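You operate a simulated robot arm through the tools that you are given. There is no shell and no other tool. Be economical: measure what you need, move in short steps, check, and stop when the job is done.

The job below is to be done with a simulated two-armed robot. You get a single attempt, and the scene is never put back.

JOB
Pick up the bottle from the grid of the hot parts rack with one hand, pass it to the other hand and put it on the clear stretch of ledge between the stands. Set down upright: bottle.

It is judged by the outcome, as a careful person would: the job done as asked, and still so three seconds after it is handed in. It fails if anything else is knocked over, pushed out of place, dropped, spilled or broken.

ROBOT AND FRAMES
Two 7-joint arms with two-finger parallel grippers on one trunk, on a base that drives. Base frame: it is fixed to the floor where the robot stands at the start and does not move with it; the origin is under the middle of the robot, x ahead of it, y to its left, z up. Lengths are in m, angles in degrees, forces in N, time in s.
The left shoulder is at the start at [-0.082, 0.119, 0.851], the right one opposite. With the tool pointing down near the work surface each hand reaches from about 0.16 to 0.58 m from the robot's upright axis, wherever it stands, measured 20 degrees to its own side. Places, roughly: clear stretch of ledge between the stands [-2.8, 1.2, 0.9]. Payload 3.43 kg a hand.
Tool frame (each hand has its own): the origin (TCP) lies between the finger pads and is the grasp point; the fingertips stand 0.03 m ahead of it; z points along the fingers, y is the line along which they close. Largest opening 0.094 m; finger width 0.028, thickness 0.01; the body of the gripper, 0.05 by 0.096 m, starts 0.055 m behind the TCP.
Orientation is that of the tool frame in the base frame, as [roll, pitch, yaw] about the fixed x, y, z axes, in that order (R = Rz(yaw) Ry(pitch) Rx(roll)). With the fingers straight down and closing along the base's y, the tool's x points along the base's -x, its y along +y and its z along -z.

CONTROLS
- The arms move only by the tool drive_tool. It takes "left_targets", "right_targets" or both (then of equal length, played together; a hand with none holds still); each is a list that holds one entry, the list of rows, each a list of 6 numbers: the shift along the base's x, y, z in m, then the turn, a rotation vector about the base's x, y, z in degrees. In form: [[[dx, dy, dz, wx, wy, wz], ...]]. A call has 1 to 10 rows; each row shifts and turns the commanded pose from where the row before left it. "left_jaw" and "right_jaw" are, for a hand that has rows, the gripper command, from -1 (shut) to 1 (fully open), values between in proportion, set as the call begins (left out, the last holds). A row lasts 0.2 s, in which the tool goes at most 0.05 m and 8.6 degrees; a call with a longer step from one row to the next is refused whole, and so is a gripper value outside its range. Where a pose cannot be reached the arm comes as near as it can. A force on the tool above 40 N (or 10 N above the force at the start of the call, whichever is more), or a blocked arm, ends the call early, and 0.2 s more pass. The fingers move at their own pace (about 0.153 m/s each) and stop on an object; they squeeze with about 21 N. The grip force told is the motor's: it shows also when the fingers shut on nothing. Time passes only in rows, and 0.2 s behind the last, so rows that do not move let the fingers close. The reply holds the time, the measured pose of the TCP, the force on the tool along the base axes, the opening and the grip force, in the units named above and with some noise, with the torque about the TCP (base axes, N m) and any sound that the robot's microphone picked up.
- Cameras (640 x 400 px; columns grow to the right, rows downward): "scene" is now at [0.0325, -0.0225, 1.5632]; the picture's right is [-0.31, -0.95, 0.00], its down [-0.68, 0.23, -0.69] and it looks along [0.66, -0.22, -0.72] (base axes); focal length 291 px, centre (320, 200). "left" rides on the left gripper at [0.076, -0.014, -0.103] in its tool frame; the picture's right is [0.18, 0.98, 0.00], its down [-0.75, 0.14, -0.64] and it looks along [-0.63, 0.12, 0.77] (tool axes); focal length 243 px, centre (320, 200). "right" rides on the right gripper at [0.076, 0.014, -0.102] in its tool frame; the picture's right is [-0.18, 0.98, 0.00], its down [-0.75, -0.14, -0.64] and it looks along [-0.63, -0.12, 0.77] (tool axes); focal length 243 px, centre (320, 200). There is no depth. A picture from a camera that has moved, and an enlarged one, comes with that camera's place and axes in the base frame and with its lens.
- snapshot(camera): a new picture of that camera. No time passes.
- raise_lower(by): slides the trunk up (or, below 0, down) by that many m; the arms and the scene camera ride with it, the base frame stays. It gives what a move gives, with no picture.
- base_move(legs): drives the robot by 1 to 6 legs, each [ahead, left, turn to the left] in m, m and degrees, along the robot's own axes; the way and the turn of a leg run together, so that a leg with both is an arc; at most 1.5 m and 180 degrees a leg. The arms and the cameras ride along, it lands a little off, and it stops where it bumps. It gives what a move gives.
- aim_head(pan, tilt): turns the head with the scene camera to pan (to the left, within 143 degrees either way) and tilt (down, from -29 to 69), counted from straight ahead of the robot. It gives what a move gives.
- enlarge(camera, box): a new picture of the part [left, top, right, bottom] of that camera's present view, enlarged. No time passes.
- job_done(): hands the job in; it is judged then, once.

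Go step by step. Nothing tells you exact positions but the pictures and the camera data: compare them with the known pose of the tool, close in by small moves and look again before you grip or let go. The budget is 120 turns and 88 pictures, counting those below and the enlarged ones. Unless the task says otherwise, let go and move clear before handing in, and close with one line.

The tools are called after ">>>" by a JSON object that holds its "name" and its "arguments". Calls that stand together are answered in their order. drive_tool: Moves the arms, as the interface text tells. Its arguments: {"type":"object","properties":{"left_targets":{"type":"array"},"left_jaw":{"type":"number"},"right_targets":{"type":"array"},"right_jaw":{"type":"number"}},"required":[]} The other tools are called the same way: raise_lower (by) slides the trunk up or down; base_move (legs) drives the base; aim_head (pan, tilt) turns the head that bears the scene camera; snapshot (camera) takes a picture; enlarge (camera, box) takes an enlarged picture of a part of a camera's view; job_done () hands the job in.

At the start:

```text
time: 0.0
left_tcp_pos: [0.3526, 0.0878, 1.1235]
left_orientation: [179.9, 0.0, 180.0]
left_force: [0.0, 0.1, 0.2]
left_ft_torque: [-0.05, 0.04, 0.02]
left_opening: 0.0938
left_grasp_force: 0.0
right_tcp_pos: [0.3474, -0.2536, 1.1456]
right_orientation: [-180.0, 0.0, 179.9]
right_force: [0.6, -0.9, 0.4]
right_ft_torque: [0.01, 0.02, -0.01]
right_opening: 0.0939
right_grasp_force: 0.1
trunk travel left (down, up): [-0.275, 0.06]
robot x, y, heading: [0.0011, -0.0013, 0.1]
head pan, tilt: [-18.3, 46.1]
```

scene: 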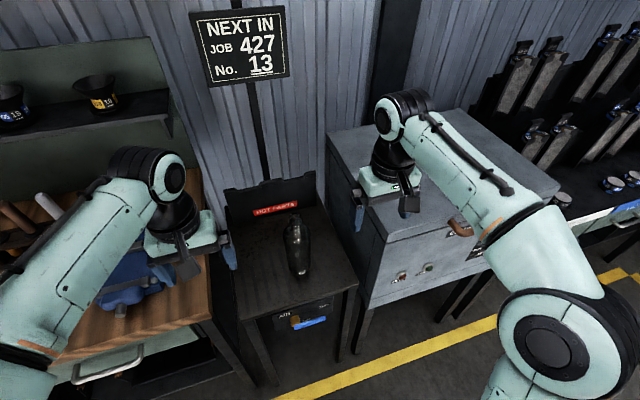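
right: 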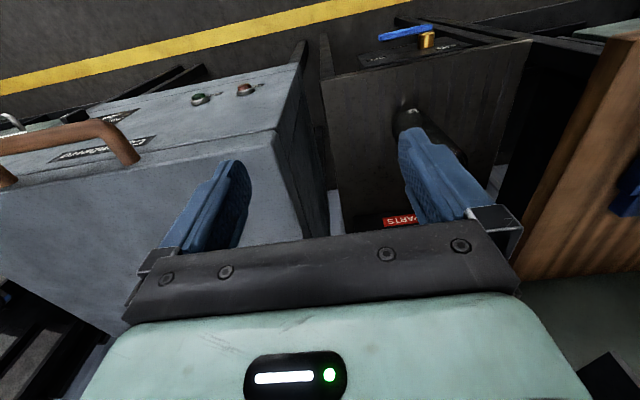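
left: 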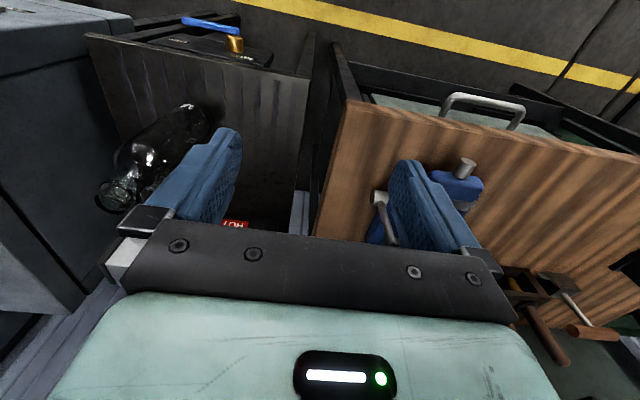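

The bottle looks like a dark glass one standing on the rack's grid, ahead and slightly right of the robot. I'll take a closer look at it.

>>> {"name": "enlarge", "arguments": {"camera": "scene", "box": [200, 160, 380, 340]}}

>>> {"name": "enlarge", "arguments": {"camera": "left", "box": [60, 20, 320, 260]}}

```text
2.22 times, centred on (290, 250) of scene
camera zoom: at [0.0325, -0.0225, 1.5632], right [-0.31, -0.95, 0.0], down [-0.68, 0.23, -0.69], along [0.66, -0.22, -0.72], focal length 648 px, centre (387, 89)
```

zoom: 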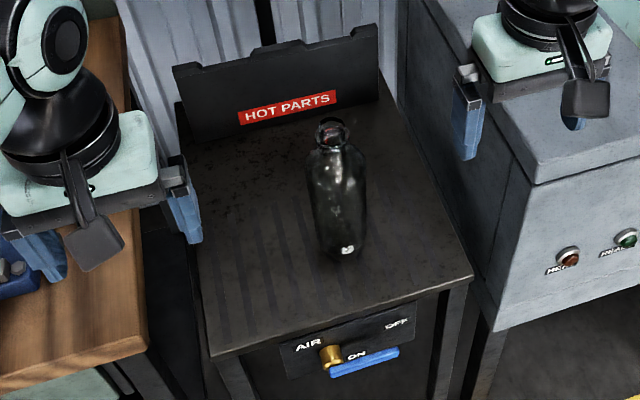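

```text
1.67 times, centred on (190, 140) of left
camera zoom: at [0.2766, 0.0734, 1.2254], right [-0.18, 0.98, 0.0], down [0.75, 0.14, 0.64], along [0.63, 0.12, -0.77], focal length 404 px, centre (537, 300)
```

zoom: 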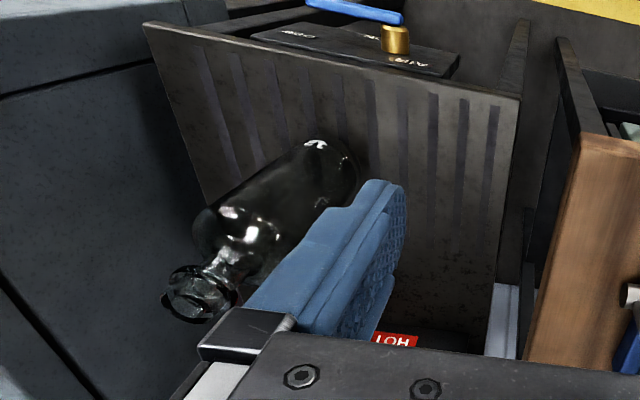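

The bottle stands upright at about (0.465, -0.103), with its base near z 0.82 and its top near 1.035. Next I'll look at the destination behind me before planning the grasps.

>>> {"name": "aim_head", "arguments": {"pan": 143, "tilt": 15}}

>>> {"name": "snapshot", "arguments": {"camera": "scene"}}

```text
time: 2.5
left_tcp_pos: [0.3518, 0.0875, 1.1226]
left_orientation: [-180.0, 0.0, -180.0]
left_force: [0.2, 0.0, 0.2]
left_ft_torque: [0.0, 0.0, 0.02]
left_opening: 0.094
left_grasp_force: 0.1
right_tcp_pos: [0.3478, -0.2532, 1.1443]
right_orientation: [-179.9, -0.1, -179.9]
right_force: [0.1, 0.5, 0.4]
right_ft_torque: [0.0, 0.01, 0.0]
right_opening: 0.0938
right_grasp_force: 0.1
trunk travel left (down, up): [-0.275, 0.06]
robot x, y, heading: [-0.0014, 0.0015, -0.0]
head pan, tilt: [143.0, 15.0]
```

```text
82 pictures are left
camera scene: at [-0.1185, 0.059, 1.6116], right [0.6, 0.8, 0.0], down [0.21, -0.16, -0.97], along [-0.77, 0.58, -0.26], focal length 291 px, centre (320, 200)
```

scene: 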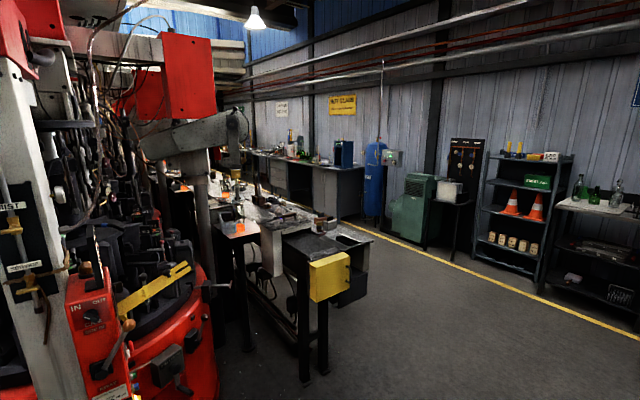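

The ledge should appear around pixel (250,195), along the bench. I'll zoom in there.

>>> {"name": "enlarge", "arguments": {"camera": "scene", "box": [170, 130, 390, 300]}}

```text
2.35 times, centred on (280, 215) of scene
camera zoom: at [-0.1185, 0.059, 1.6116], right [0.6, 0.8, 0.0], down [0.21, -0.16, -0.97], along [-0.77, 0.58, -0.26], focal length 686 px, centre (414, 165)
```

zoom: 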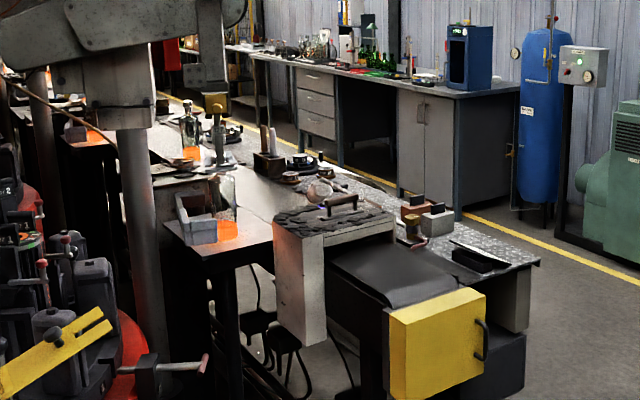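

The target lies on the bench line at about y 0.7–1.5, with an aisle on its +y side. I'll scout it from the aisle before choosing grasps, backing off from the rack first.

>>> {"name": "base_move", "arguments": {"legs": [[-0.4, 0, 0], [0, 0, 100], [1.2, 0, 0]]}}

>>> {"name": "aim_head", "arguments": {"pan": 70, "tilt": 20}}

>>> {"name": "snapshot", "arguments": {"camera": "scene"}}

```text
time: 14.9
left_tcp_pos: [-0.7677, 1.518, 1.123]
left_orientation: [180.0, 0.0, -79.3]
left_force: [-0.1, -0.2, -0.6]
left_ft_torque: [-0.02, -0.02, -0.01]
left_opening: 0.0938
left_grasp_force: 0.1
right_tcp_pos: [-0.4307, 1.5751, 1.1449]
right_orientation: [-180.0, 0.0, -79.4]
right_force: [-0.3, -0.2, 0.3]
right_ft_torque: [0.01, 0.0, -0.03]
right_opening: 0.0937
right_grasp_force: 0.1
trunk travel left (down, up): [-0.275, 0.06]
robot x, y, heading: [-0.6132, 1.1867, 100.8]
head pan, tilt: [143.0, 15.0]
```

```text
time: 16.3
left_tcp_pos: [-0.7659, 1.5169, 1.1236]
left_orientation: [-180.0, 0.0, -79.4]
left_force: [-0.2, 0.7, 0.5]
left_ft_torque: [-0.01, 0.01, 0.01]
left_opening: 0.0939
left_grasp_force: 0.0
right_tcp_pos: [-0.4306, 1.5753, 1.1446]
right_orientation: [180.0, 0.1, -79.4]
right_force: [0.3, -0.5, -0.2]
right_ft_torque: [0.03, -0.02, -0.01]
right_opening: 0.0936
right_grasp_force: 0.0
trunk travel left (down, up): [-0.275, 0.06]
robot x, y, heading: [-0.614, 1.1851, 100.7]
head pan, tilt: [70.0, 20.0]
```

```text
80 pictures are left
camera scene: at [-0.6989, 1.1614, 1.6035], right [0.16, 0.99, 0.0], down [0.34, -0.06, -0.94], along [-0.93, 0.15, -0.34], focal length 291 px, centre (320, 200)
```

scene: 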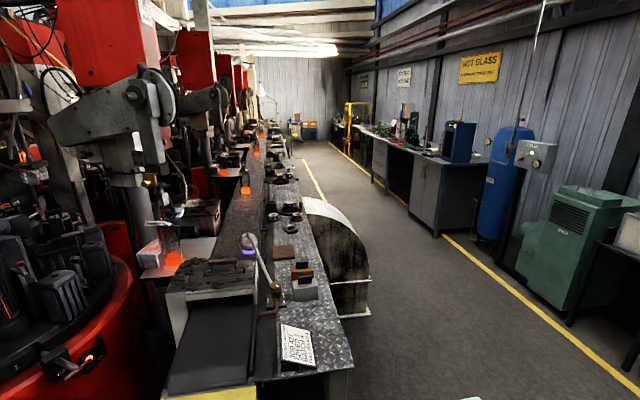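

The ledge is the diamond-plate strip on the aisle side of the conveyor. I'll drive up the aisle until I'm opposite the target and look from there.

>>> {"name": "base_move", "arguments": {"legs": [[1.05, 0, 0], [0, 0, 79], [1.5, 0, 0], [0.4, 0, 0]]}}

>>> {"name": "aim_head", "arguments": {"pan": 90, "tilt": 40}}

>>> {"name": "snapshot", "arguments": {"camera": "scene"}}

```text
time: 34.2
left_tcp_pos: [-3.0587, 2.1726, 1.1243]
left_orientation: [-179.9, 0.1, -1.3]
left_force: [0.2, -0.8, 0.6]
left_ft_torque: [0.03, 0.0, -0.01]
left_opening: 0.0939
left_grasp_force: 0.0
right_tcp_pos: [-3.0459, 2.5145, 1.145]
right_orientation: [180.0, 0.0, -1.5]
right_force: [0.2, 0.5, -0.6]
right_ft_torque: [0.01, -0.03, -0.01]
right_opening: 0.0939
right_grasp_force: 0.1
trunk travel left (down, up): [-0.275, 0.06]
robot x, y, heading: [-2.7036, 2.2513, 178.8]
head pan, tilt: [70.0, 20.0]
```

```text
time: 35.1
left_tcp_pos: [-3.0592, 2.1732, 1.1231]
left_orientation: [179.9, 0.1, -1.5]
left_force: [0.7, 0.2, 0.7]
left_ft_torque: [-0.02, -0.03, 0.01]
left_opening: 0.0939
left_grasp_force: 0.0
right_tcp_pos: [-3.0446, 2.5124, 1.1457]
right_orientation: [-179.9, -0.1, -1.5]
right_force: [-0.5, 0.1, 0.4]
right_ft_torque: [-0.04, -0.01, 0.0]
right_opening: 0.094
right_grasp_force: 0.1
trunk travel left (down, up): [-0.275, 0.06]
robot x, y, heading: [-2.7068, 2.2519, 178.8]
head pan, tilt: [90.0, 40.0]
```

```text
79 pictures are left
camera scene: at [-2.662, 2.1696, 1.5721], right [-1.0, 0.02, 0.0], down [0.02, 0.64, -0.77], along [-0.02, -0.77, -0.64], focal length 291 px, centre (320, 200)
```

scene: 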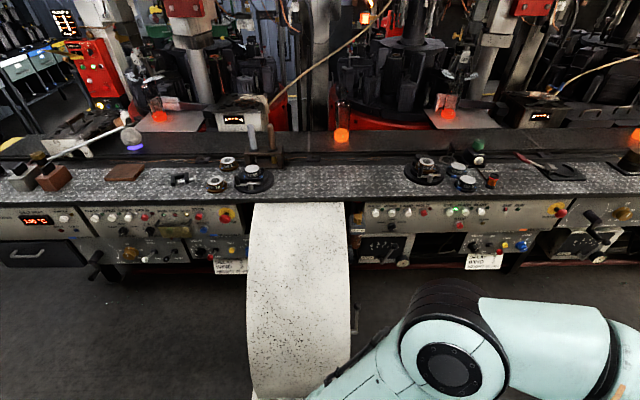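

The clear stretch runs between the black trays with stands, x about -2.5 to -3.0, y about 1.11–1.36, with a white chute in front of its left half. I'll zoom in once to confirm that.

>>> {"name": "enlarge", "arguments": {"camera": "scene", "box": [200, 110, 460, 270]}}

```text
2.46 times, centred on (330, 190) of scene
camera zoom: at [-2.662, 2.1696, 1.5721], right [-1.0, 0.02, 0.0], down [0.02, 0.64, -0.77], along [-0.02, -0.77, -0.64], focal length 717 px, centre (295, 225)
```

zoom: 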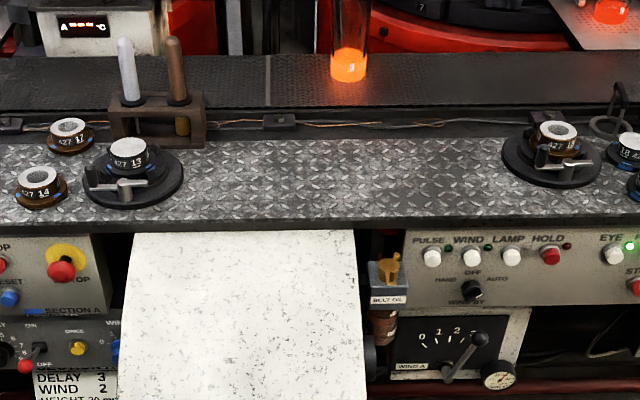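

The stretch is clear with nothing overhead. Plan: the right hand takes the neck from above, the left takes the body from the side and places it. I'll drive back to the rack now.

>>> {"name": "base_move", "arguments": {"legs": [[-1.5, 0, 0], [-0.4, 0, 0], [0, 0, -79], [-1.2, 0, 0], [-1.05, 0, 0], [0, 0, -99.8]]}}

>>> {"name": "aim_head", "arguments": {"pan": -5, "tilt": 40}}

>>> {"name": "snapshot", "arguments": {"camera": "scene"}}

```text
time: 62.9
left_tcp_pos: [-0.0863, 0.0667, 1.1235]
left_orientation: [180.0, 0.0, 179.2]
left_force: [-0.4, -0.2, 0.8]
left_ft_torque: [-0.02, 0.0, 0.0]
left_opening: 0.0939
left_grasp_force: 0.0
right_tcp_pos: [-0.0953, -0.2738, 1.1458]
right_orientation: [179.9, 0.1, 179.2]
right_force: [-0.3, 0.3, 0.1]
right_ft_torque: [0.01, 0.0, 0.02]
right_opening: 0.094
right_grasp_force: 0.1
trunk travel left (down, up): [-0.275, 0.06]
robot x, y, heading: [-0.4398, -0.0207, -0.5]
head pan, tilt: [90.0, 40.0]
```

```text
time: 64.6
left_tcp_pos: [-0.0873, 0.0668, 1.1238]
left_orientation: [180.0, 0.1, 179.3]
left_force: [0.8, -0.1, 0.6]
left_ft_torque: [-0.01, 0.02, -0.02]
left_opening: 0.0937
left_grasp_force: 0.1
right_tcp_pos: [-0.0952, -0.2733, 1.1462]
right_orientation: [-180.0, 0.0, 179.4]
right_force: [-1.1, 0.0, 1.3]
right_ft_torque: [0.0, -0.03, 0.01]
right_opening: 0.094
right_grasp_force: 0.0
trunk travel left (down, up): [-0.275, 0.06]
robot x, y, heading: [-0.4394, -0.0174, -0.6]
head pan, tilt: [-5.0, 40.0]
```

```text
77 pictures are left
camera scene: at [-0.3987, -0.0225, 1.5721], right [-0.1, -1.0, 0.0], down [-0.64, 0.06, -0.77], along [0.76, -0.08, -0.64], focal length 291 px, centre (320, 200)
```

scene: 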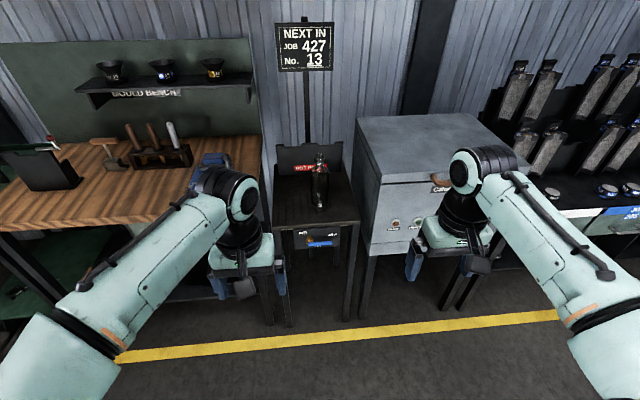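

Everything is as I left it. I'll drive forward to the rack and look down at the bottle.

>>> {"name": "base_move", "arguments": {"legs": [[0.43, 0, 0.6]]}}

>>> {"name": "drive_tool", "arguments": {"right_targets": [[[0.02, 0.03, 0, 0, 0, 0], [0.02, 0.03, 0, 0, 0, 0], [0.02, 0.03, 0, 0, 0, 0], [0.02, 0.03, 0, 0, 0, 0], [0.01, 0.02, 0, 0, 0, 0]]], "left_targets": [[[-0.02, 0.02, 0, 0, 0, 0], [-0.02, 0.02, 0, 0, 0, 0], [-0.02, 0.02, 0, 0, 0, 0], [0, 0, 0, 0, 0, 0], [0, 0, 0, 0, 0, 0]]]}}

>>> {"name": "aim_head", "arguments": {"pan": -8, "tilt": 50}}

>>> {"name": "snapshot", "arguments": {"camera": "scene"}}

>>> {"name": "snapshot", "arguments": {"camera": "right"}}

```text
time: 67.2
left_tcp_pos: [0.3404, 0.0684, 1.1235]
left_orientation: [-180.0, 0.1, 180.0]
left_force: [-0.2, -0.5, 0.1]
left_ft_torque: [0.0, 0.02, 0.03]
left_opening: 0.094
left_grasp_force: 0.0
right_tcp_pos: [0.3372, -0.272, 1.1444]
right_orientation: [179.9, 0.0, -180.0]
right_force: [0.4, 1.1, 0.6]
right_ft_torque: [0.05, -0.03, 0.02]
right_opening: 0.0941
right_grasp_force: 0.2
trunk travel left (down, up): [-0.275, 0.06]
robot x, y, heading: [-0.0121, -0.0203, -0.2]
head pan, tilt: [-5.0, 40.0]
```

```text
time: 68.4
left_tcp_pos: [0.2806, 0.1296, 1.1236]
left_orientation: [179.9, 0.0, -179.9]
left_force: [0.4, 0.0, 0.1]
left_ft_torque: [-0.03, 0.01, -0.04]
left_opening: 0.0939
left_grasp_force: 0.1
right_tcp_pos: [0.4257, -0.1316, 1.1453]
right_orientation: [-180.0, 0.1, -179.9]
right_force: [-0.9, -0.7, 0.1]
right_ft_torque: [-0.01, 0.01, 0.0]
right_opening: 0.0936
right_grasp_force: 0.1
trunk travel left (down, up): [-0.275, 0.06]
robot x, y, heading: [-0.012, -0.018, -0.0]
head pan, tilt: [-5.0, 40.0]
```

```text
time: 69.1
left_tcp_pos: [0.2811, 0.1294, 1.1232]
left_orientation: [180.0, 0.0, -180.0]
left_force: [-1.0, 0.0, 0.1]
left_ft_torque: [-0.02, 0.02, -0.01]
left_opening: 0.0939
left_grasp_force: 0.1
right_tcp_pos: [0.4266, -0.1322, 1.1459]
right_orientation: [-179.9, 0.0, 179.9]
right_force: [-0.9, 0.4, 0.0]
right_ft_torque: [0.0, -0.04, 0.02]
right_opening: 0.0938
right_grasp_force: 0.0
trunk travel left (down, up): [-0.275, 0.06]
robot x, y, heading: [-0.0143, -0.0229, -0.1]
head pan, tilt: [-8.0, 50.0]
```

```text
76 pictures are left
camera scene: at [0.021, -0.0278, 1.5579], right [-0.14, -0.99, 0.0], down [-0.76, 0.11, -0.64], along [0.64, -0.09, -0.77], focal length 291 px, centre (320, 200)
```

scene: 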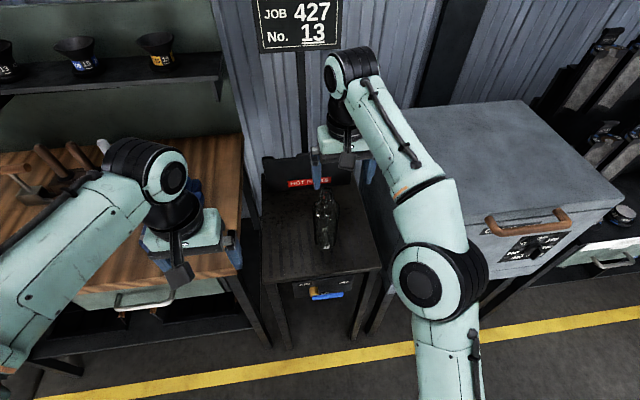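

```text
75 pictures are left
camera right: at [0.3501, -0.1183, 1.2477], right [0.18, 0.98, 0.0], down [0.75, -0.14, 0.64], along [0.63, -0.12, -0.77], focal length 243 px, centre (320, 200)
```

right: 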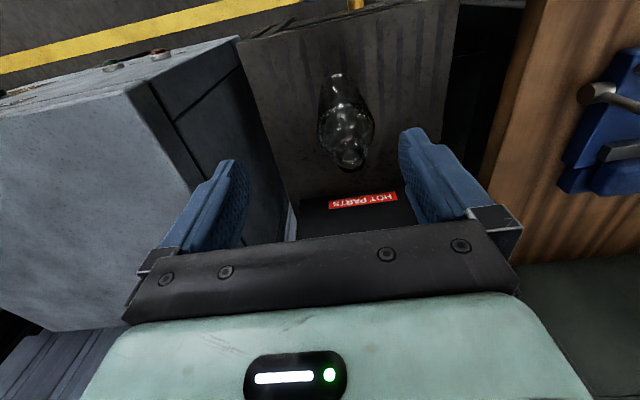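

The bottle's mouth is at about (0.47, -0.11). I'll zoom both views to pin down the position and the neck height.

>>> {"name": "enlarge", "arguments": {"camera": "right", "box": [290, 60, 410, 180]}}

>>> {"name": "enlarge", "arguments": {"camera": "scene", "box": [270, 160, 380, 270]}}

>>> {"name": "enlarge", "arguments": {"camera": "left", "box": [0, 0, 320, 200]}}

```text
3.33 times, centred on (350, 120) of right
camera zoom: at [0.3501, -0.1183, 1.2477], right [0.18, 0.98, 0.0], down [0.75, -0.14, 0.64], along [0.63, -0.12, -0.77], focal length 809 px, centre (220, 467)
```

zoom: 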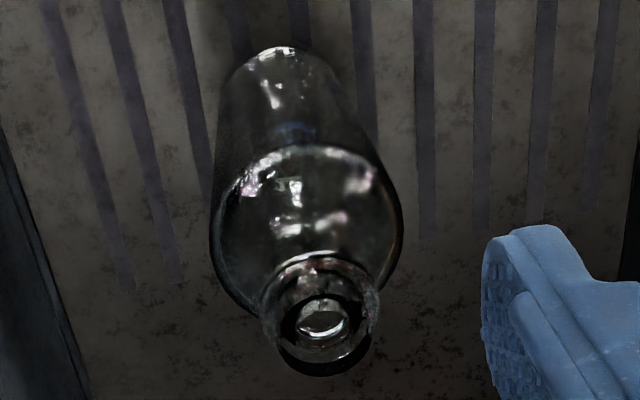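

```text
3.64 times, centred on (325, 215) of scene
camera zoom: at [0.021, -0.0278, 1.5579], right [-0.14, -0.99, 0.0], down [-0.76, 0.11, -0.64], along [0.64, -0.09, -0.77], focal length 1060 px, centre (302, 146)
```

zoom: 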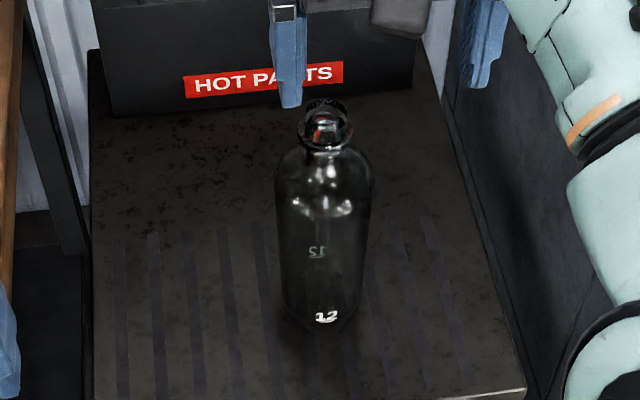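

```text
2.00 times, centred on (160, 100) of left
camera zoom: at [0.2048, 0.1136, 1.2249], right [-0.18, 0.98, 0.0], down [0.75, 0.14, 0.64], along [0.63, 0.12, -0.77], focal length 485 px, centre (640, 400)
```

zoom: 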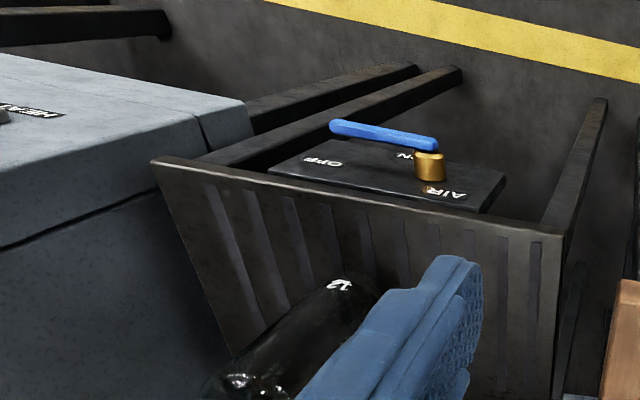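

Combining the views, the mouth is at about (0.467, -0.109, 1.048) and the base near z 0.81. I'll centre the right hand above it and check from both cameras.

>>> {"name": "drive_tool", "arguments": {"right_targets": [[[0.02, 0.012, 0, 0, 0, 0], [0.02, 0.011, -0.01, 0, 0, 0], [0, 0, -0.02, 0, 0, 0]]]}}

>>> {"name": "enlarge", "arguments": {"camera": "right", "box": [200, 60, 460, 260]}}

>>> {"name": "enlarge", "arguments": {"camera": "scene", "box": [270, 130, 400, 260]}}

```text
time: 69.9
left_tcp_pos: [0.2808, 0.1284, 1.1239]
left_orientation: [179.9, 0.0, 180.0]
left_force: [-0.3, 0.0, -0.2]
left_ft_torque: [-0.01, -0.02, 0.0]
left_opening: 0.0941
left_grasp_force: 0.0
right_tcp_pos: [0.4359, -0.127, 1.1246]
right_orientation: [180.0, 0.1, -179.9]
right_force: [-0.9, 0.3, -1.4]
right_ft_torque: [0.03, 0.02, -0.01]
right_opening: 0.0942
right_grasp_force: 0.1
right hand out of reach, approached as far as the arm can: row 1, 2
trunk travel left (down, up): [-0.275, 0.06]
robot x, y, heading: [-0.0122, -0.0192, -0.3]
head pan, tilt: [-8.0, 50.0]
```

```text
2.00 times, centred on (330, 160) of right
camera zoom: at [0.3607, -0.1123, 1.2274], right [0.18, 0.98, 0.0], down [0.75, -0.14, 0.64], along [0.63, -0.12, -0.77], focal length 485 px, centre (300, 280)
```

zoom: 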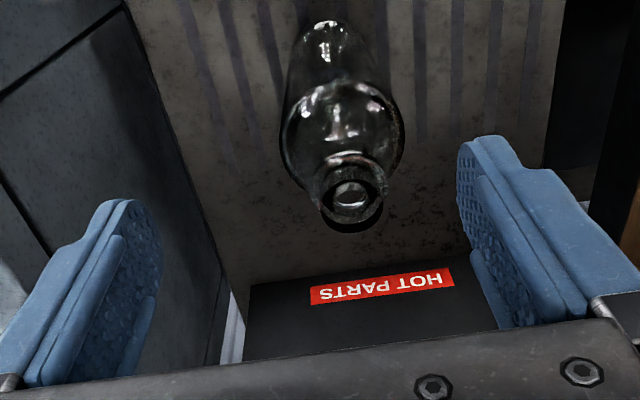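

```text
3.08 times, centred on (335, 195) of scene
camera zoom: at [0.0211, -0.0279, 1.5579], right [-0.14, -0.99, 0.0], down [-0.76, 0.11, -0.64], along [0.64, -0.09, -0.77], focal length 897 px, centre (274, 215)
```

zoom: 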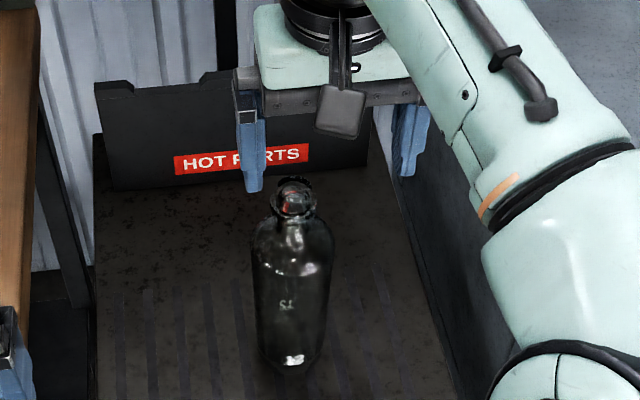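

The arm is at its reach limit this high up. I'll raise the trunk so the shoulder sits better, then try again.

>>> {"name": "raise_lower", "arguments": {"by": 0.055}}

>>> {"name": "drive_tool", "arguments": {"right_targets": [[[0.0, 0.0, -0.03, 0, 0, 0], [0.0, 0.0, -0.03, 0, 0, 0], [0.015, 0.01, 0, 0, 0, 0], [0.015, 0.01, 0, 0, 0, 0], [0, 0, 0, 0, 0, 0]]]}}

```text
time: 70.9
left_tcp_pos: [0.2808, 0.1295, 1.1784]
left_orientation: [-180.0, 0.1, -179.8]
left_force: [-0.2, -0.5, 0.6]
left_ft_torque: [-0.01, -0.04, 0.01]
left_opening: 0.0941
left_grasp_force: 0.2
right_tcp_pos: [0.4348, -0.1263, 1.1793]
right_orientation: [180.0, 0.0, -180.0]
right_force: [-0.6, -0.3, -0.3]
right_ft_torque: [0.04, -0.05, 0.01]
right_opening: 0.0941
right_grasp_force: 0.0
trunk travel left (down, up): [-0.33, 0.005]
robot x, y, heading: [-0.0092, -0.0213, -0.2]
head pan, tilt: [-8.0, 50.0]
```

```text
time: 72.1
left_tcp_pos: [0.2814, 0.1281, 1.179]
left_orientation: [-180.0, 0.0, 179.9]
left_force: [-0.3, 0.0, 0.7]
left_ft_torque: [0.0, 0.0, 0.01]
left_opening: 0.0941
left_grasp_force: 0.0
right_tcp_pos: [0.4649, -0.1071, 1.1209]
right_orientation: [179.9, 0.1, -180.0]
right_force: [0.7, 0.1, 0.3]
right_ft_torque: [0.03, -0.01, -0.01]
right_opening: 0.0938
right_grasp_force: 0.1
trunk travel left (down, up): [-0.33, 0.005]
robot x, y, heading: [-0.0119, -0.0188, -0.1]
head pan, tilt: [-8.0, 50.0]
```

The hand is now at (0.465, -0.107, 1.121), over the bottle. I'll check alignment before descending.

>>> {"name": "enlarge", "arguments": {"camera": "right", "box": [200, 60, 460, 260]}}

>>> {"name": "enlarge", "arguments": {"camera": "scene", "box": [270, 150, 400, 280]}}

```text
2.00 times, centred on (330, 160) of right
camera zoom: at [0.39, -0.0923, 1.2223], right [0.18, 0.98, 0.0], down [0.75, -0.14, 0.64], along [0.63, -0.12, -0.77], focal length 485 px, centre (300, 280)
```

zoom: 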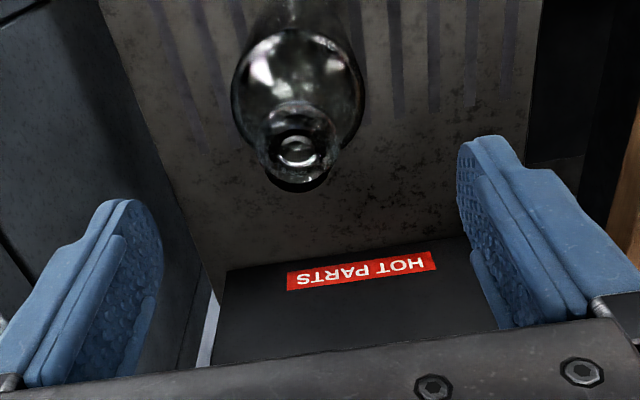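

```text
3.08 times, centred on (335, 215) of scene
camera zoom: at [0.0198, -0.028, 1.6168], right [-0.14, -0.99, 0.0], down [-0.76, 0.11, -0.64], along [0.64, -0.09, -0.77], focal length 897 px, centre (274, 154)
```

zoom: 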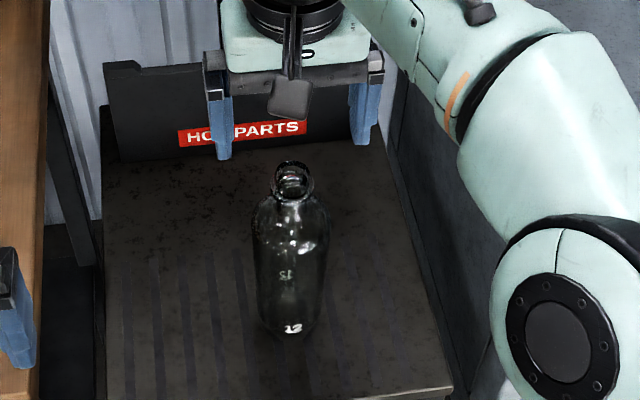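

The refined mouth position is about (0.476, -0.110), z 1.035–1.045. I'll adjust and come down to TCP 1.055 for another look.

>>> {"name": "drive_tool", "arguments": {"right_targets": [[[0.006, -0.003, -0.02, 0, 0, 0], [0.004, 0, -0.02, 0, 0, 0], [0, 0, -0.025, 0, 0, 0]]]}}

>>> {"name": "enlarge", "arguments": {"camera": "right", "box": [200, 40, 460, 240]}}

>>> {"name": "enlarge", "arguments": {"camera": "scene", "box": [270, 150, 400, 280]}}

```text
time: 72.9
left_tcp_pos: [0.2813, 0.1291, 1.1792]
left_orientation: [180.0, -0.1, -179.9]
left_force: [-0.2, -0.5, 0.8]
left_ft_torque: [-0.01, 0.03, -0.01]
left_opening: 0.0938
left_grasp_force: 0.1
right_tcp_pos: [0.4767, -0.1091, 1.0528]
right_orientation: [180.0, -0.1, -179.9]
right_force: [-0.9, 0.1, 0.4]
right_ft_torque: [0.0, 0.01, 0.06]
right_opening: 0.0938
right_grasp_force: 0.2
trunk travel left (down, up): [-0.33, 0.005]
robot x, y, heading: [-0.0104, -0.0202, 0.1]
head pan, tilt: [-8.0, 50.0]
```

```text
2.00 times, centred on (330, 140) of right
camera zoom: at [0.4006, -0.0951, 1.1569], right [0.18, 0.98, 0.0], down [0.75, -0.14, 0.64], along [0.63, -0.12, -0.77], focal length 485 px, centre (300, 320)
```

zoom: 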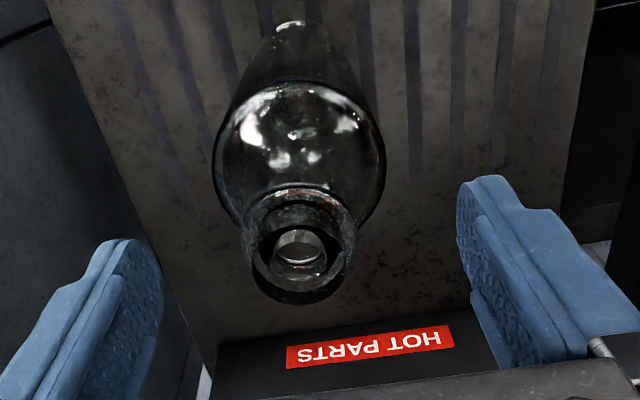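

```text
3.08 times, centred on (335, 215) of scene
camera zoom: at [0.0205, -0.0278, 1.6168], right [-0.14, -0.99, 0.0], down [-0.76, 0.11, -0.64], along [0.64, -0.09, -0.77], focal length 897 px, centre (274, 154)
```

zoom: 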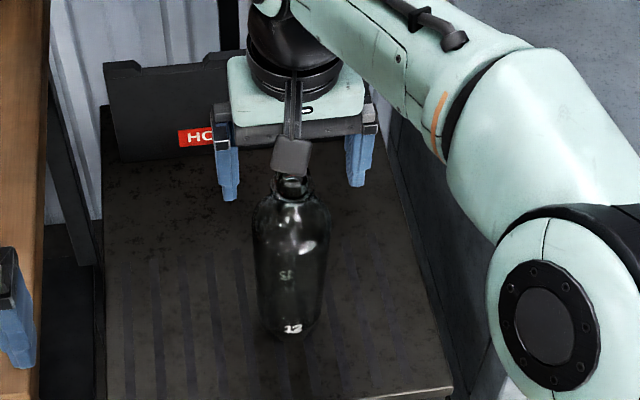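

Alignment is good within a few millimetres. I'll lower to TCP about 1.033 and close gently.

>>> {"name": "drive_tool", "arguments": {"right_targets": [[[-0.002, -0.001, -0.01, 0, 0, 0], [0, 0, -0.01, 0, 0, 0]]]}}

>>> {"name": "snapshot", "arguments": {"camera": "right"}}

>>> {"name": "enlarge", "arguments": {"camera": "scene", "box": [280, 180, 380, 280]}}

```text
time: 73.5
left_tcp_pos: [0.2815, 0.1292, 1.1784]
left_orientation: [180.0, 0.0, 180.0]
left_force: [0.1, 0.3, -0.5]
left_ft_torque: [-0.02, 0.0, 0.02]
left_opening: 0.0942
left_grasp_force: 0.2
right_tcp_pos: [0.4735, -0.1117, 1.0351]
right_orientation: [-179.9, 0.1, -179.9]
right_force: [0.3, -0.1, 0.4]
right_ft_torque: [-0.02, -0.02, 0.04]
right_opening: 0.0938
right_grasp_force: 0.0
trunk travel left (down, up): [-0.33, 0.005]
robot x, y, heading: [-0.0112, -0.0189, 0.2]
head pan, tilt: [-8.0, 50.0]
```

```text
65 pictures are left
camera right: at [0.3985, -0.0964, 1.1374], right [0.18, 0.98, 0.0], down [0.75, -0.14, 0.64], along [0.63, -0.12, -0.77], focal length 243 px, centre (320, 200)
```

right: 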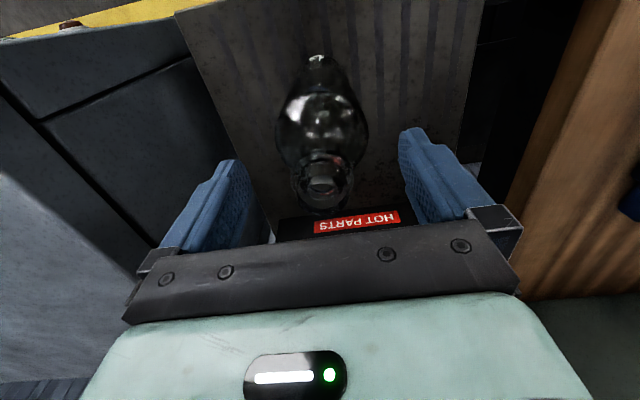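

```text
4.00 times, centred on (330, 230) of scene
camera zoom: at [0.0204, -0.0277, 1.6168], right [-0.14, -0.99, 0.0], down [-0.76, 0.11, -0.64], along [0.64, -0.09, -0.77], focal length 1166 px, centre (280, 80)
```

zoom: 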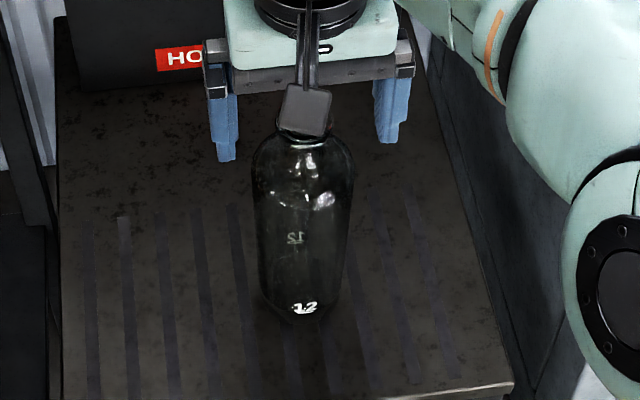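

The fingertips sit at the base of the neck, centred on it. Closing now.

>>> {"name": "drive_tool", "arguments": {"right_targets": [[[0, 0, 0, 0, 0, 0], [0, 0, 0, 0, 0, 0], [0, 0, 0, 0, 0, 0], [0, 0, 0, 0, 0, 0]]], "right_jaw": -1}}

>>> {"name": "enlarge", "arguments": {"camera": "right", "box": [200, 40, 460, 240]}}

>>> {"name": "enlarge", "arguments": {"camera": "scene", "box": [280, 180, 380, 280]}}

```text
time: 74.5
left_tcp_pos: [0.2822, 0.1283, 1.1788]
left_orientation: [179.9, 0.0, 180.0]
left_force: [0.1, -0.7, -0.4]
left_ft_torque: [0.0, -0.01, -0.01]
left_opening: 0.0941
left_grasp_force: 0.0
right_tcp_pos: [0.4732, -0.1108, 1.0354]
right_orientation: [-179.9, 0.0, 179.9]
right_force: [0.0, 0.1, 0.3]
right_ft_torque: [-0.05, -0.08, 0.02]
right_opening: 0.038
right_grasp_force: 20.7
trunk travel left (down, up): [-0.33, 0.005]
robot x, y, heading: [-0.0053, -0.0179, 0.0]
head pan, tilt: [-8.0, 50.0]
```

```text
2.00 times, centred on (330, 140) of right
camera zoom: at [0.3984, -0.0963, 1.1374], right [0.18, 0.98, 0.0], down [0.75, -0.14, 0.64], along [0.63, -0.12, -0.77], focal length 485 px, centre (300, 320)
```

zoom: 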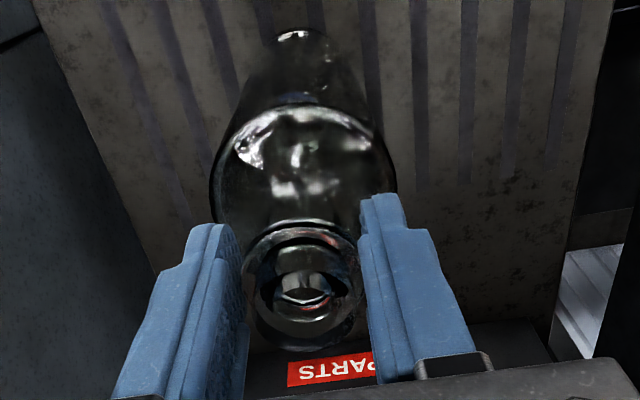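

```text
4.00 times, centred on (330, 230) of scene
camera zoom: at [0.0204, -0.0277, 1.6168], right [-0.14, -0.99, 0.0], down [-0.76, 0.11, -0.64], along [0.64, -0.09, -0.77], focal length 1166 px, centre (280, 80)
```

zoom: 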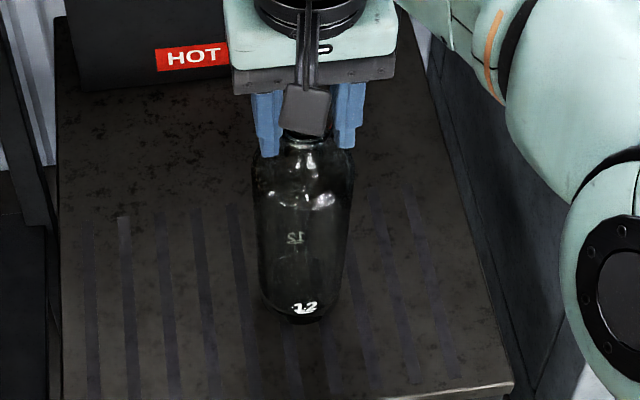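

The lip is held at 38 mm opening with a firm grip. I'll lift slowly and read the weight.

>>> {"name": "drive_tool", "arguments": {"right_targets": [[[0, 0, 0.01, 0, 0, 0], [0, 0, 0.01, 0, 0, 0], [0, 0, 0.02, 0, 0, 0], [0, 0, 0.02, 0, 0, 0], [0, 0, 0, 0, 0, 0]]]}}

>>> {"name": "snapshot", "arguments": {"camera": "scene"}}

```text
time: 75.7
left_tcp_pos: [0.2815, 0.1283, 1.1787]
left_orientation: [180.0, -0.1, -180.0]
left_force: [0.2, 0.0, 0.5]
left_ft_torque: [0.0, 0.0, -0.02]
left_opening: 0.0943
left_grasp_force: 0.0
right_tcp_pos: [0.4739, -0.1112, 1.0943]
right_orientation: [-179.9, 0.0, -179.8]
right_force: [0.5, 0.5, -4.6]
right_ft_torque: [0.02, 0.04, -0.02]
right_opening: 0.0377
right_grasp_force: 20.7
trunk travel left (down, up): [-0.33, 0.005]
robot x, y, heading: [-0.0091, -0.0216, -0.0]
head pan, tilt: [-8.0, 50.0]
```

```text
61 pictures are left
camera scene: at [0.0208, -0.0278, 1.6168], right [-0.14, -0.99, 0.0], down [-0.76, 0.11, -0.64], along [0.64, -0.09, -0.77], focal length 291 px, centre (320, 200)
```

scene: 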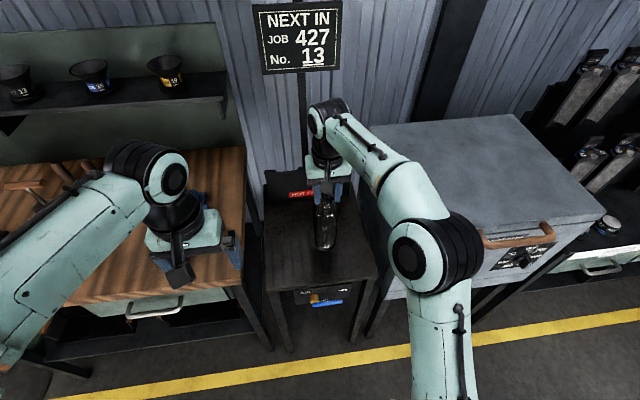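

The bottle is lifted and weighs about 0.47 kg. I'll back away from the rack for the handover.

>>> {"name": "base_move", "arguments": {"legs": [[-0.3, 0, 0], [-0.35, 0, 0]]}}

>>> {"name": "drive_tool", "arguments": {"right_targets": [[[-0.012, 0.014, 0, 0, 0, 0], [-0.012, 0.014, 0, 0, 0, 0], [-0.012, 0.014, 0, 0, 0, 0], [-0.012, 0.014, 0, 0, 0, 0], [-0.012, 0.014, 0, 0, 0, 0], [0, 0, 0, 0, 0, 0]]], "left_targets": [[[-0.005, 0.01, -0.02, 0, -8, 0], [0, 0.01, -0.02, 0, -8, 0], [0, 0.005, -0.02, 0, -8, 0], [0, 0.005, -0.02, 0, -8, 0], [0, 0, 0, 0, -8, 0], [0, 0, 0, 0, -8, 0]]]}}

>>> {"name": "snapshot", "arguments": {"camera": "scene"}}

```text
time: 79.6
left_tcp_pos: [-0.3668, 0.1267, 1.1789]
left_orientation: [180.0, 0.0, -180.0]
left_force: [-0.6, -0.3, 0.3]
left_ft_torque: [-0.01, -0.06, 0.02]
left_opening: 0.0941
left_grasp_force: 0.1
right_tcp_pos: [-0.1742, -0.1122, 1.0954]
right_orientation: [179.9, 0.0, -180.0]
right_force: [-0.1, 0.5, -4.3]
right_ft_torque: [0.05, 0.02, 0.01]
right_opening: 0.0373
right_grasp_force: 21.3
trunk travel left (down, up): [-0.33, 0.005]
robot x, y, heading: [-0.6609, -0.0197, 0.0]
head pan, tilt: [-8.0, 50.0]
```

```text
time: 81.0
left_tcp_pos: [-0.3678, 0.1567, 1.1028]
left_orientation: [-179.9, 48.1, 180.0]
left_force: [0.3, -0.4, -0.7]
left_ft_torque: [0.0, 0.01, 0.0]
left_opening: 0.0938
left_grasp_force: 0.1
left hand out of reach, approached as far as the arm can: row 6
right_tcp_pos: [-0.235, -0.0434, 1.0951]
right_orientation: [180.0, 0.0, -179.9]
right_force: [-0.1, 0.1, -4.9]
right_ft_torque: [0.01, 0.05, -0.02]
right_opening: 0.0376
right_grasp_force: 21.1
trunk travel left (down, up): [-0.33, 0.005]
robot x, y, heading: [-0.6575, -0.0186, -0.0]
head pan, tilt: [-8.0, 50.0]
```

```text
60 pictures are left
camera scene: at [-0.6276, -0.0297, 1.6168], right [-0.14, -0.99, 0.0], down [-0.76, 0.11, -0.64], along [0.64, -0.09, -0.77], focal length 291 px, centre (320, 200)
```

scene: 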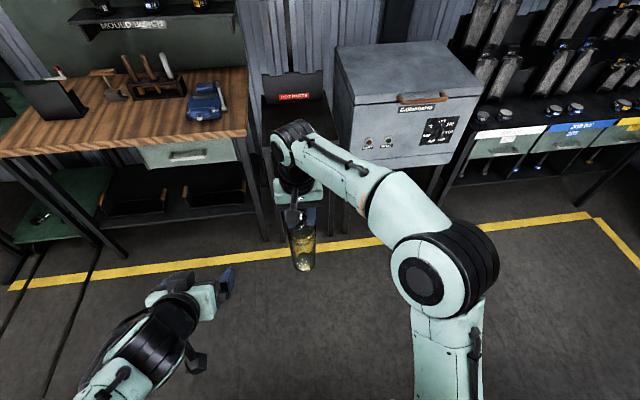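

The bottle hangs clear. I'll turn the left hand towards it and bring it to a standoff.

>>> {"name": "drive_tool", "arguments": {"left_targets": [[[0.005, -0.005, 0, 0, 0, -8], [0.01, -0.01, 0, 0, 0, -8], [0.01, -0.02, 0, 0, 0, -8], [0.01, -0.025, 0, 0, 0, -8], [0.01, -0.025, -0.01, 0, 0, -8], [0.005, -0.015, 0, 0, 0, 0], [0, 0, 0, 0, 0, 0]]]}}

>>> {"name": "snapshot", "arguments": {"camera": "scene"}}

>>> {"name": "snapshot", "arguments": {"camera": "left"}}

```text
time: 82.6
left_tcp_pos: [-0.3175, 0.0582, 1.0944]
left_orientation: [-179.9, 48.0, 140.0]
left_force: [0.6, 0.1, 0.3]
left_ft_torque: [0.01, -0.04, -0.02]
left_opening: 0.094
left_grasp_force: 0.1
right_tcp_pos: [-0.2331, -0.0426, 1.0951]
right_orientation: [-179.9, -0.1, -179.9]
right_force: [-0.1, 0.1, -5.9]
right_ft_torque: [0.0, 0.03, 0.01]
right_opening: 0.0378
right_grasp_force: 20.8
trunk travel left (down, up): [-0.33, 0.005]
robot x, y, heading: [-0.6614, -0.022, -0.1]
head pan, tilt: [-8.0, 50.0]
```

```text
59 pictures are left
camera scene: at [-0.6277, -0.0285, 1.6168], right [-0.14, -0.99, 0.0], down [-0.76, 0.11, -0.64], along [0.64, -0.09, -0.77], focal length 291 px, centre (320, 200)
```

scene: 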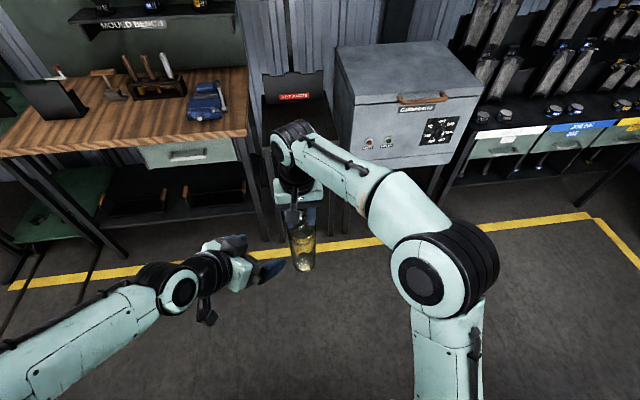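

```text
58 pictures are left
camera left: at [-0.4237, 0.1279, 1.1052], right [0.54, 0.83, -0.14], down [0.11, 0.09, 0.99], along [0.84, -0.55, -0.04], focal length 243 px, centre (320, 200)
```

left: 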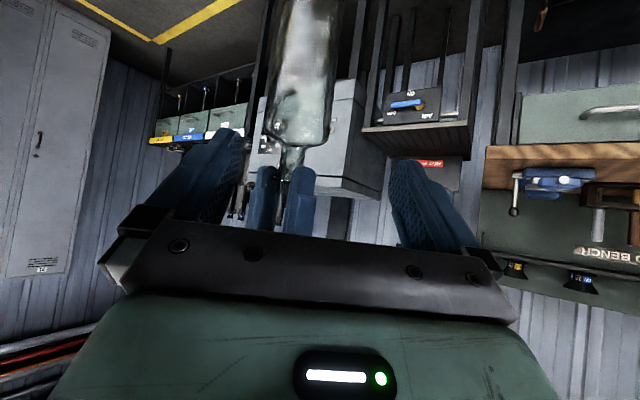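

The left hand needs a 24 mm sideways shift, then an advance along its fingers to grip the body at z about 0.985. I'll go two-thirds of the way and check.

>>> {"name": "drive_tool", "arguments": {"left_targets": [[[-0.0152, -0.018, 0, 0, 0, 0], [0.0157, -0.0132, -0.018, 0, 0, 0], [0.0157, -0.0132, -0.018, 0, 0, 0], [0.0157, -0.0132, -0.018, 0, 0, 0], [0, 0, 0, 0, 0, 0]]], "left_jaw": 1}}

>>> {"name": "snapshot", "arguments": {"camera": "left"}}

>>> {"name": "enlarge", "arguments": {"camera": "scene", "box": [200, 160, 360, 300]}}

```text
time: 83.8
left_tcp_pos: [-0.285, 0.0005, 1.0383]
left_orientation: [-180.0, 48.2, 140.0]
left_force: [0.1, 0.0, -0.5]
left_ft_torque: [-0.04, -0.01, 0.0]
left_opening: 0.0938
left_grasp_force: 0.0
right_tcp_pos: [-0.2342, -0.0417, 1.0942]
right_orientation: [-180.0, 0.0, 180.0]
right_force: [-0.6, 0.1, -4.7]
right_ft_torque: [-0.01, -0.01, 0.0]
right_opening: 0.0375
right_grasp_force: 21.1
trunk travel left (down, up): [-0.33, 0.005]
robot x, y, heading: [-0.6567, -0.0198, -0.2]
head pan, tilt: [-8.0, 50.0]
```

```text
57 pictures are left
camera left: at [-0.3923, 0.0697, 1.05], right [0.54, 0.83, -0.14], down [0.11, 0.09, 0.99], along [0.84, -0.55, -0.04], focal length 243 px, centre (320, 200)
```

left: 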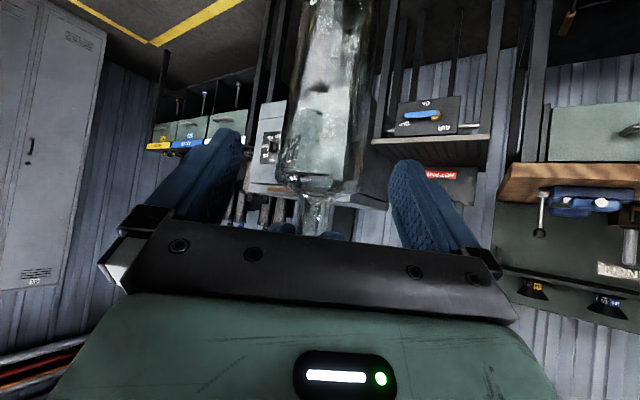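

```text
2.86 times, centred on (280, 230) of scene
camera zoom: at [-0.6279, -0.0281, 1.6168], right [-0.14, -0.99, 0.0], down [-0.76, 0.11, -0.64], along [0.64, -0.09, -0.77], focal length 833 px, centre (434, 114)
```

zoom: 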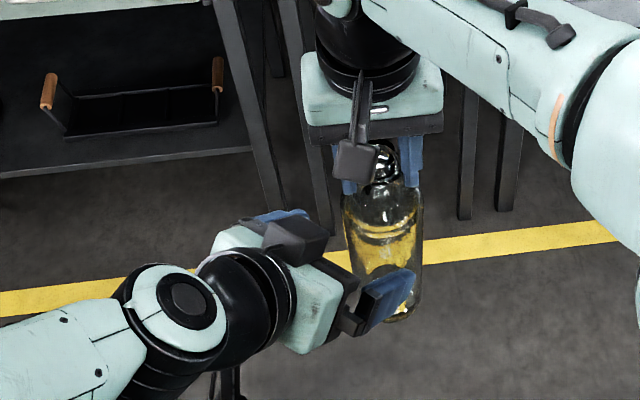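

It's centred laterally. Remaining advance is about 60 mm along the fingers.

>>> {"name": "drive_tool", "arguments": {"left_targets": [[[0.0155, -0.013, -0.018, 0, 0, 0], [0.0155, -0.013, -0.018, 0, 0, 0], [0.015, -0.0126, -0.017, 0, 0, 0], [0, 0, 0, 0, 0, 0]]]}}

>>> {"name": "snapshot", "arguments": {"camera": "left"}}

>>> {"name": "enlarge", "arguments": {"camera": "scene", "box": [200, 160, 360, 300]}}

```text
time: 84.7
left_tcp_pos: [-0.2394, -0.0412, 0.9877]
left_orientation: [179.8, 48.2, 139.5]
left_force: [-1.5, 0.8, -0.3]
left_ft_torque: [-0.05, -0.17, 0.03]
left_opening: 0.0939
left_grasp_force: 0.0
right_tcp_pos: [-0.2282, -0.0487, 1.0911]
right_orientation: [-179.3, 0.4, 179.2]
right_force: [1.9, -1.0, -4.9]
right_ft_torque: [0.0, -0.02, -0.05]
right_opening: 0.0375
right_grasp_force: 20.7
trunk travel left (down, up): [-0.33, 0.005]
robot x, y, heading: [-0.6599, -0.0248, -0.0]
head pan, tilt: [-8.0, 50.0]
stopped in row 4 (right hand): the force on the tool passed its limit at 44 N (the readings are from after the stop); the commanded pose is now the measured one
```

```text
55 pictures are left
camera left: at [-0.3461, 0.0295, 0.9993], right [0.54, 0.83, -0.14], down [0.11, 0.09, 0.99], along [0.83, -0.55, -0.04], focal length 243 px, centre (320, 200)
```

left: 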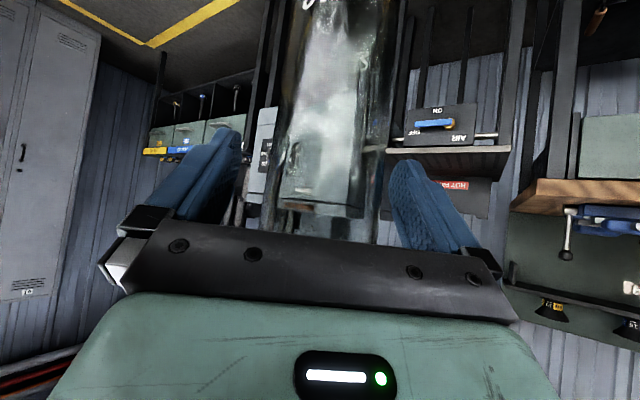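

```text
2.86 times, centred on (280, 230) of scene
camera zoom: at [-0.6275, -0.0291, 1.6169], right [-0.14, -0.99, 0.0], down [-0.76, 0.11, -0.64], along [0.64, -0.09, -0.77], focal length 833 px, centre (434, 114)
```

zoom: 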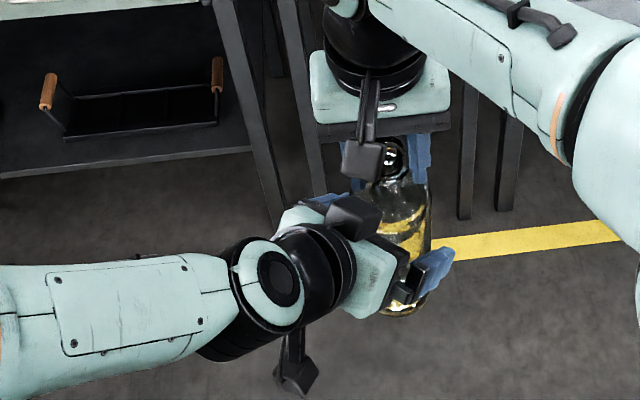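

The left palm touched the bottle's shoulder and the motion stopped. Nothing slipped, and the residual force is about 2 N. I'll back off 5 mm along the fingers and check before closing.

>>> {"name": "drive_tool", "arguments": {"left_targets": [[[-0.003, 0.0025, 0.0035, 0, 0, 0], [0, 0, 0, 0, 0, 0]]]}}

>>> {"name": "snapshot", "arguments": {"camera": "left"}}

>>> {"name": "enlarge", "arguments": {"camera": "right", "box": [160, 40, 480, 240]}}

```text
time: 85.3
left_tcp_pos: [-0.2441, -0.0384, 0.9926]
left_orientation: [179.7, 48.3, 139.4]
left_force: [0.0, -0.3, -0.2]
left_ft_torque: [-0.03, -0.03, 0.01]
left_opening: 0.0939
left_grasp_force: 0.0
right_tcp_pos: [-0.2285, -0.05, 1.0904]
right_orientation: [-179.4, 0.4, 179.3]
right_force: [0.9, 0.6, -5.8]
right_ft_torque: [-0.01, 0.04, 0.0]
right_opening: 0.0377
right_grasp_force: 21.1
trunk travel left (down, up): [-0.33, 0.005]
robot x, y, heading: [-0.6602, -0.0199, -0.1]
head pan, tilt: [-8.0, 50.0]
```

```text
53 pictures are left
camera left: at [-0.3492, 0.0322, 1.0031], right [0.54, 0.83, -0.13], down [0.11, 0.09, 0.99], along [0.83, -0.55, -0.04], focal length 243 px, centre (320, 200)
```

left: 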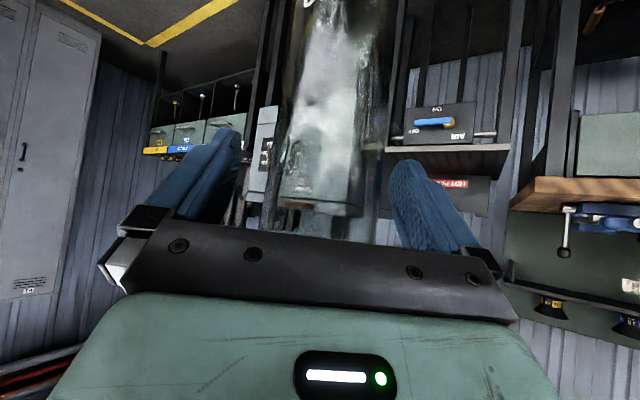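

```text
2.00 times, centred on (320, 140) of right
camera zoom: at [-0.3049, -0.0327, 1.193], right [0.2, 0.98, -0.01], down [0.75, -0.14, 0.65], along [0.63, -0.13, -0.76], focal length 485 px, centre (320, 320)
```

zoom: 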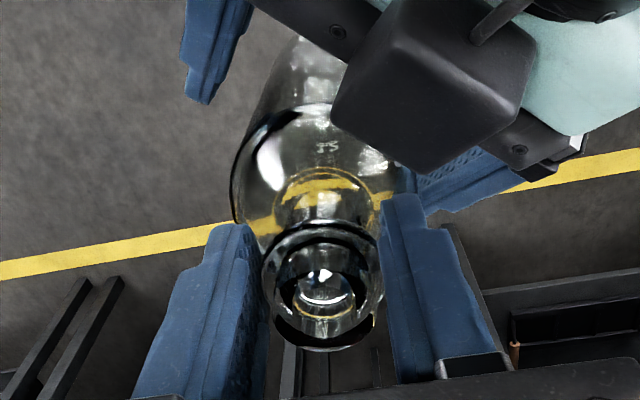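

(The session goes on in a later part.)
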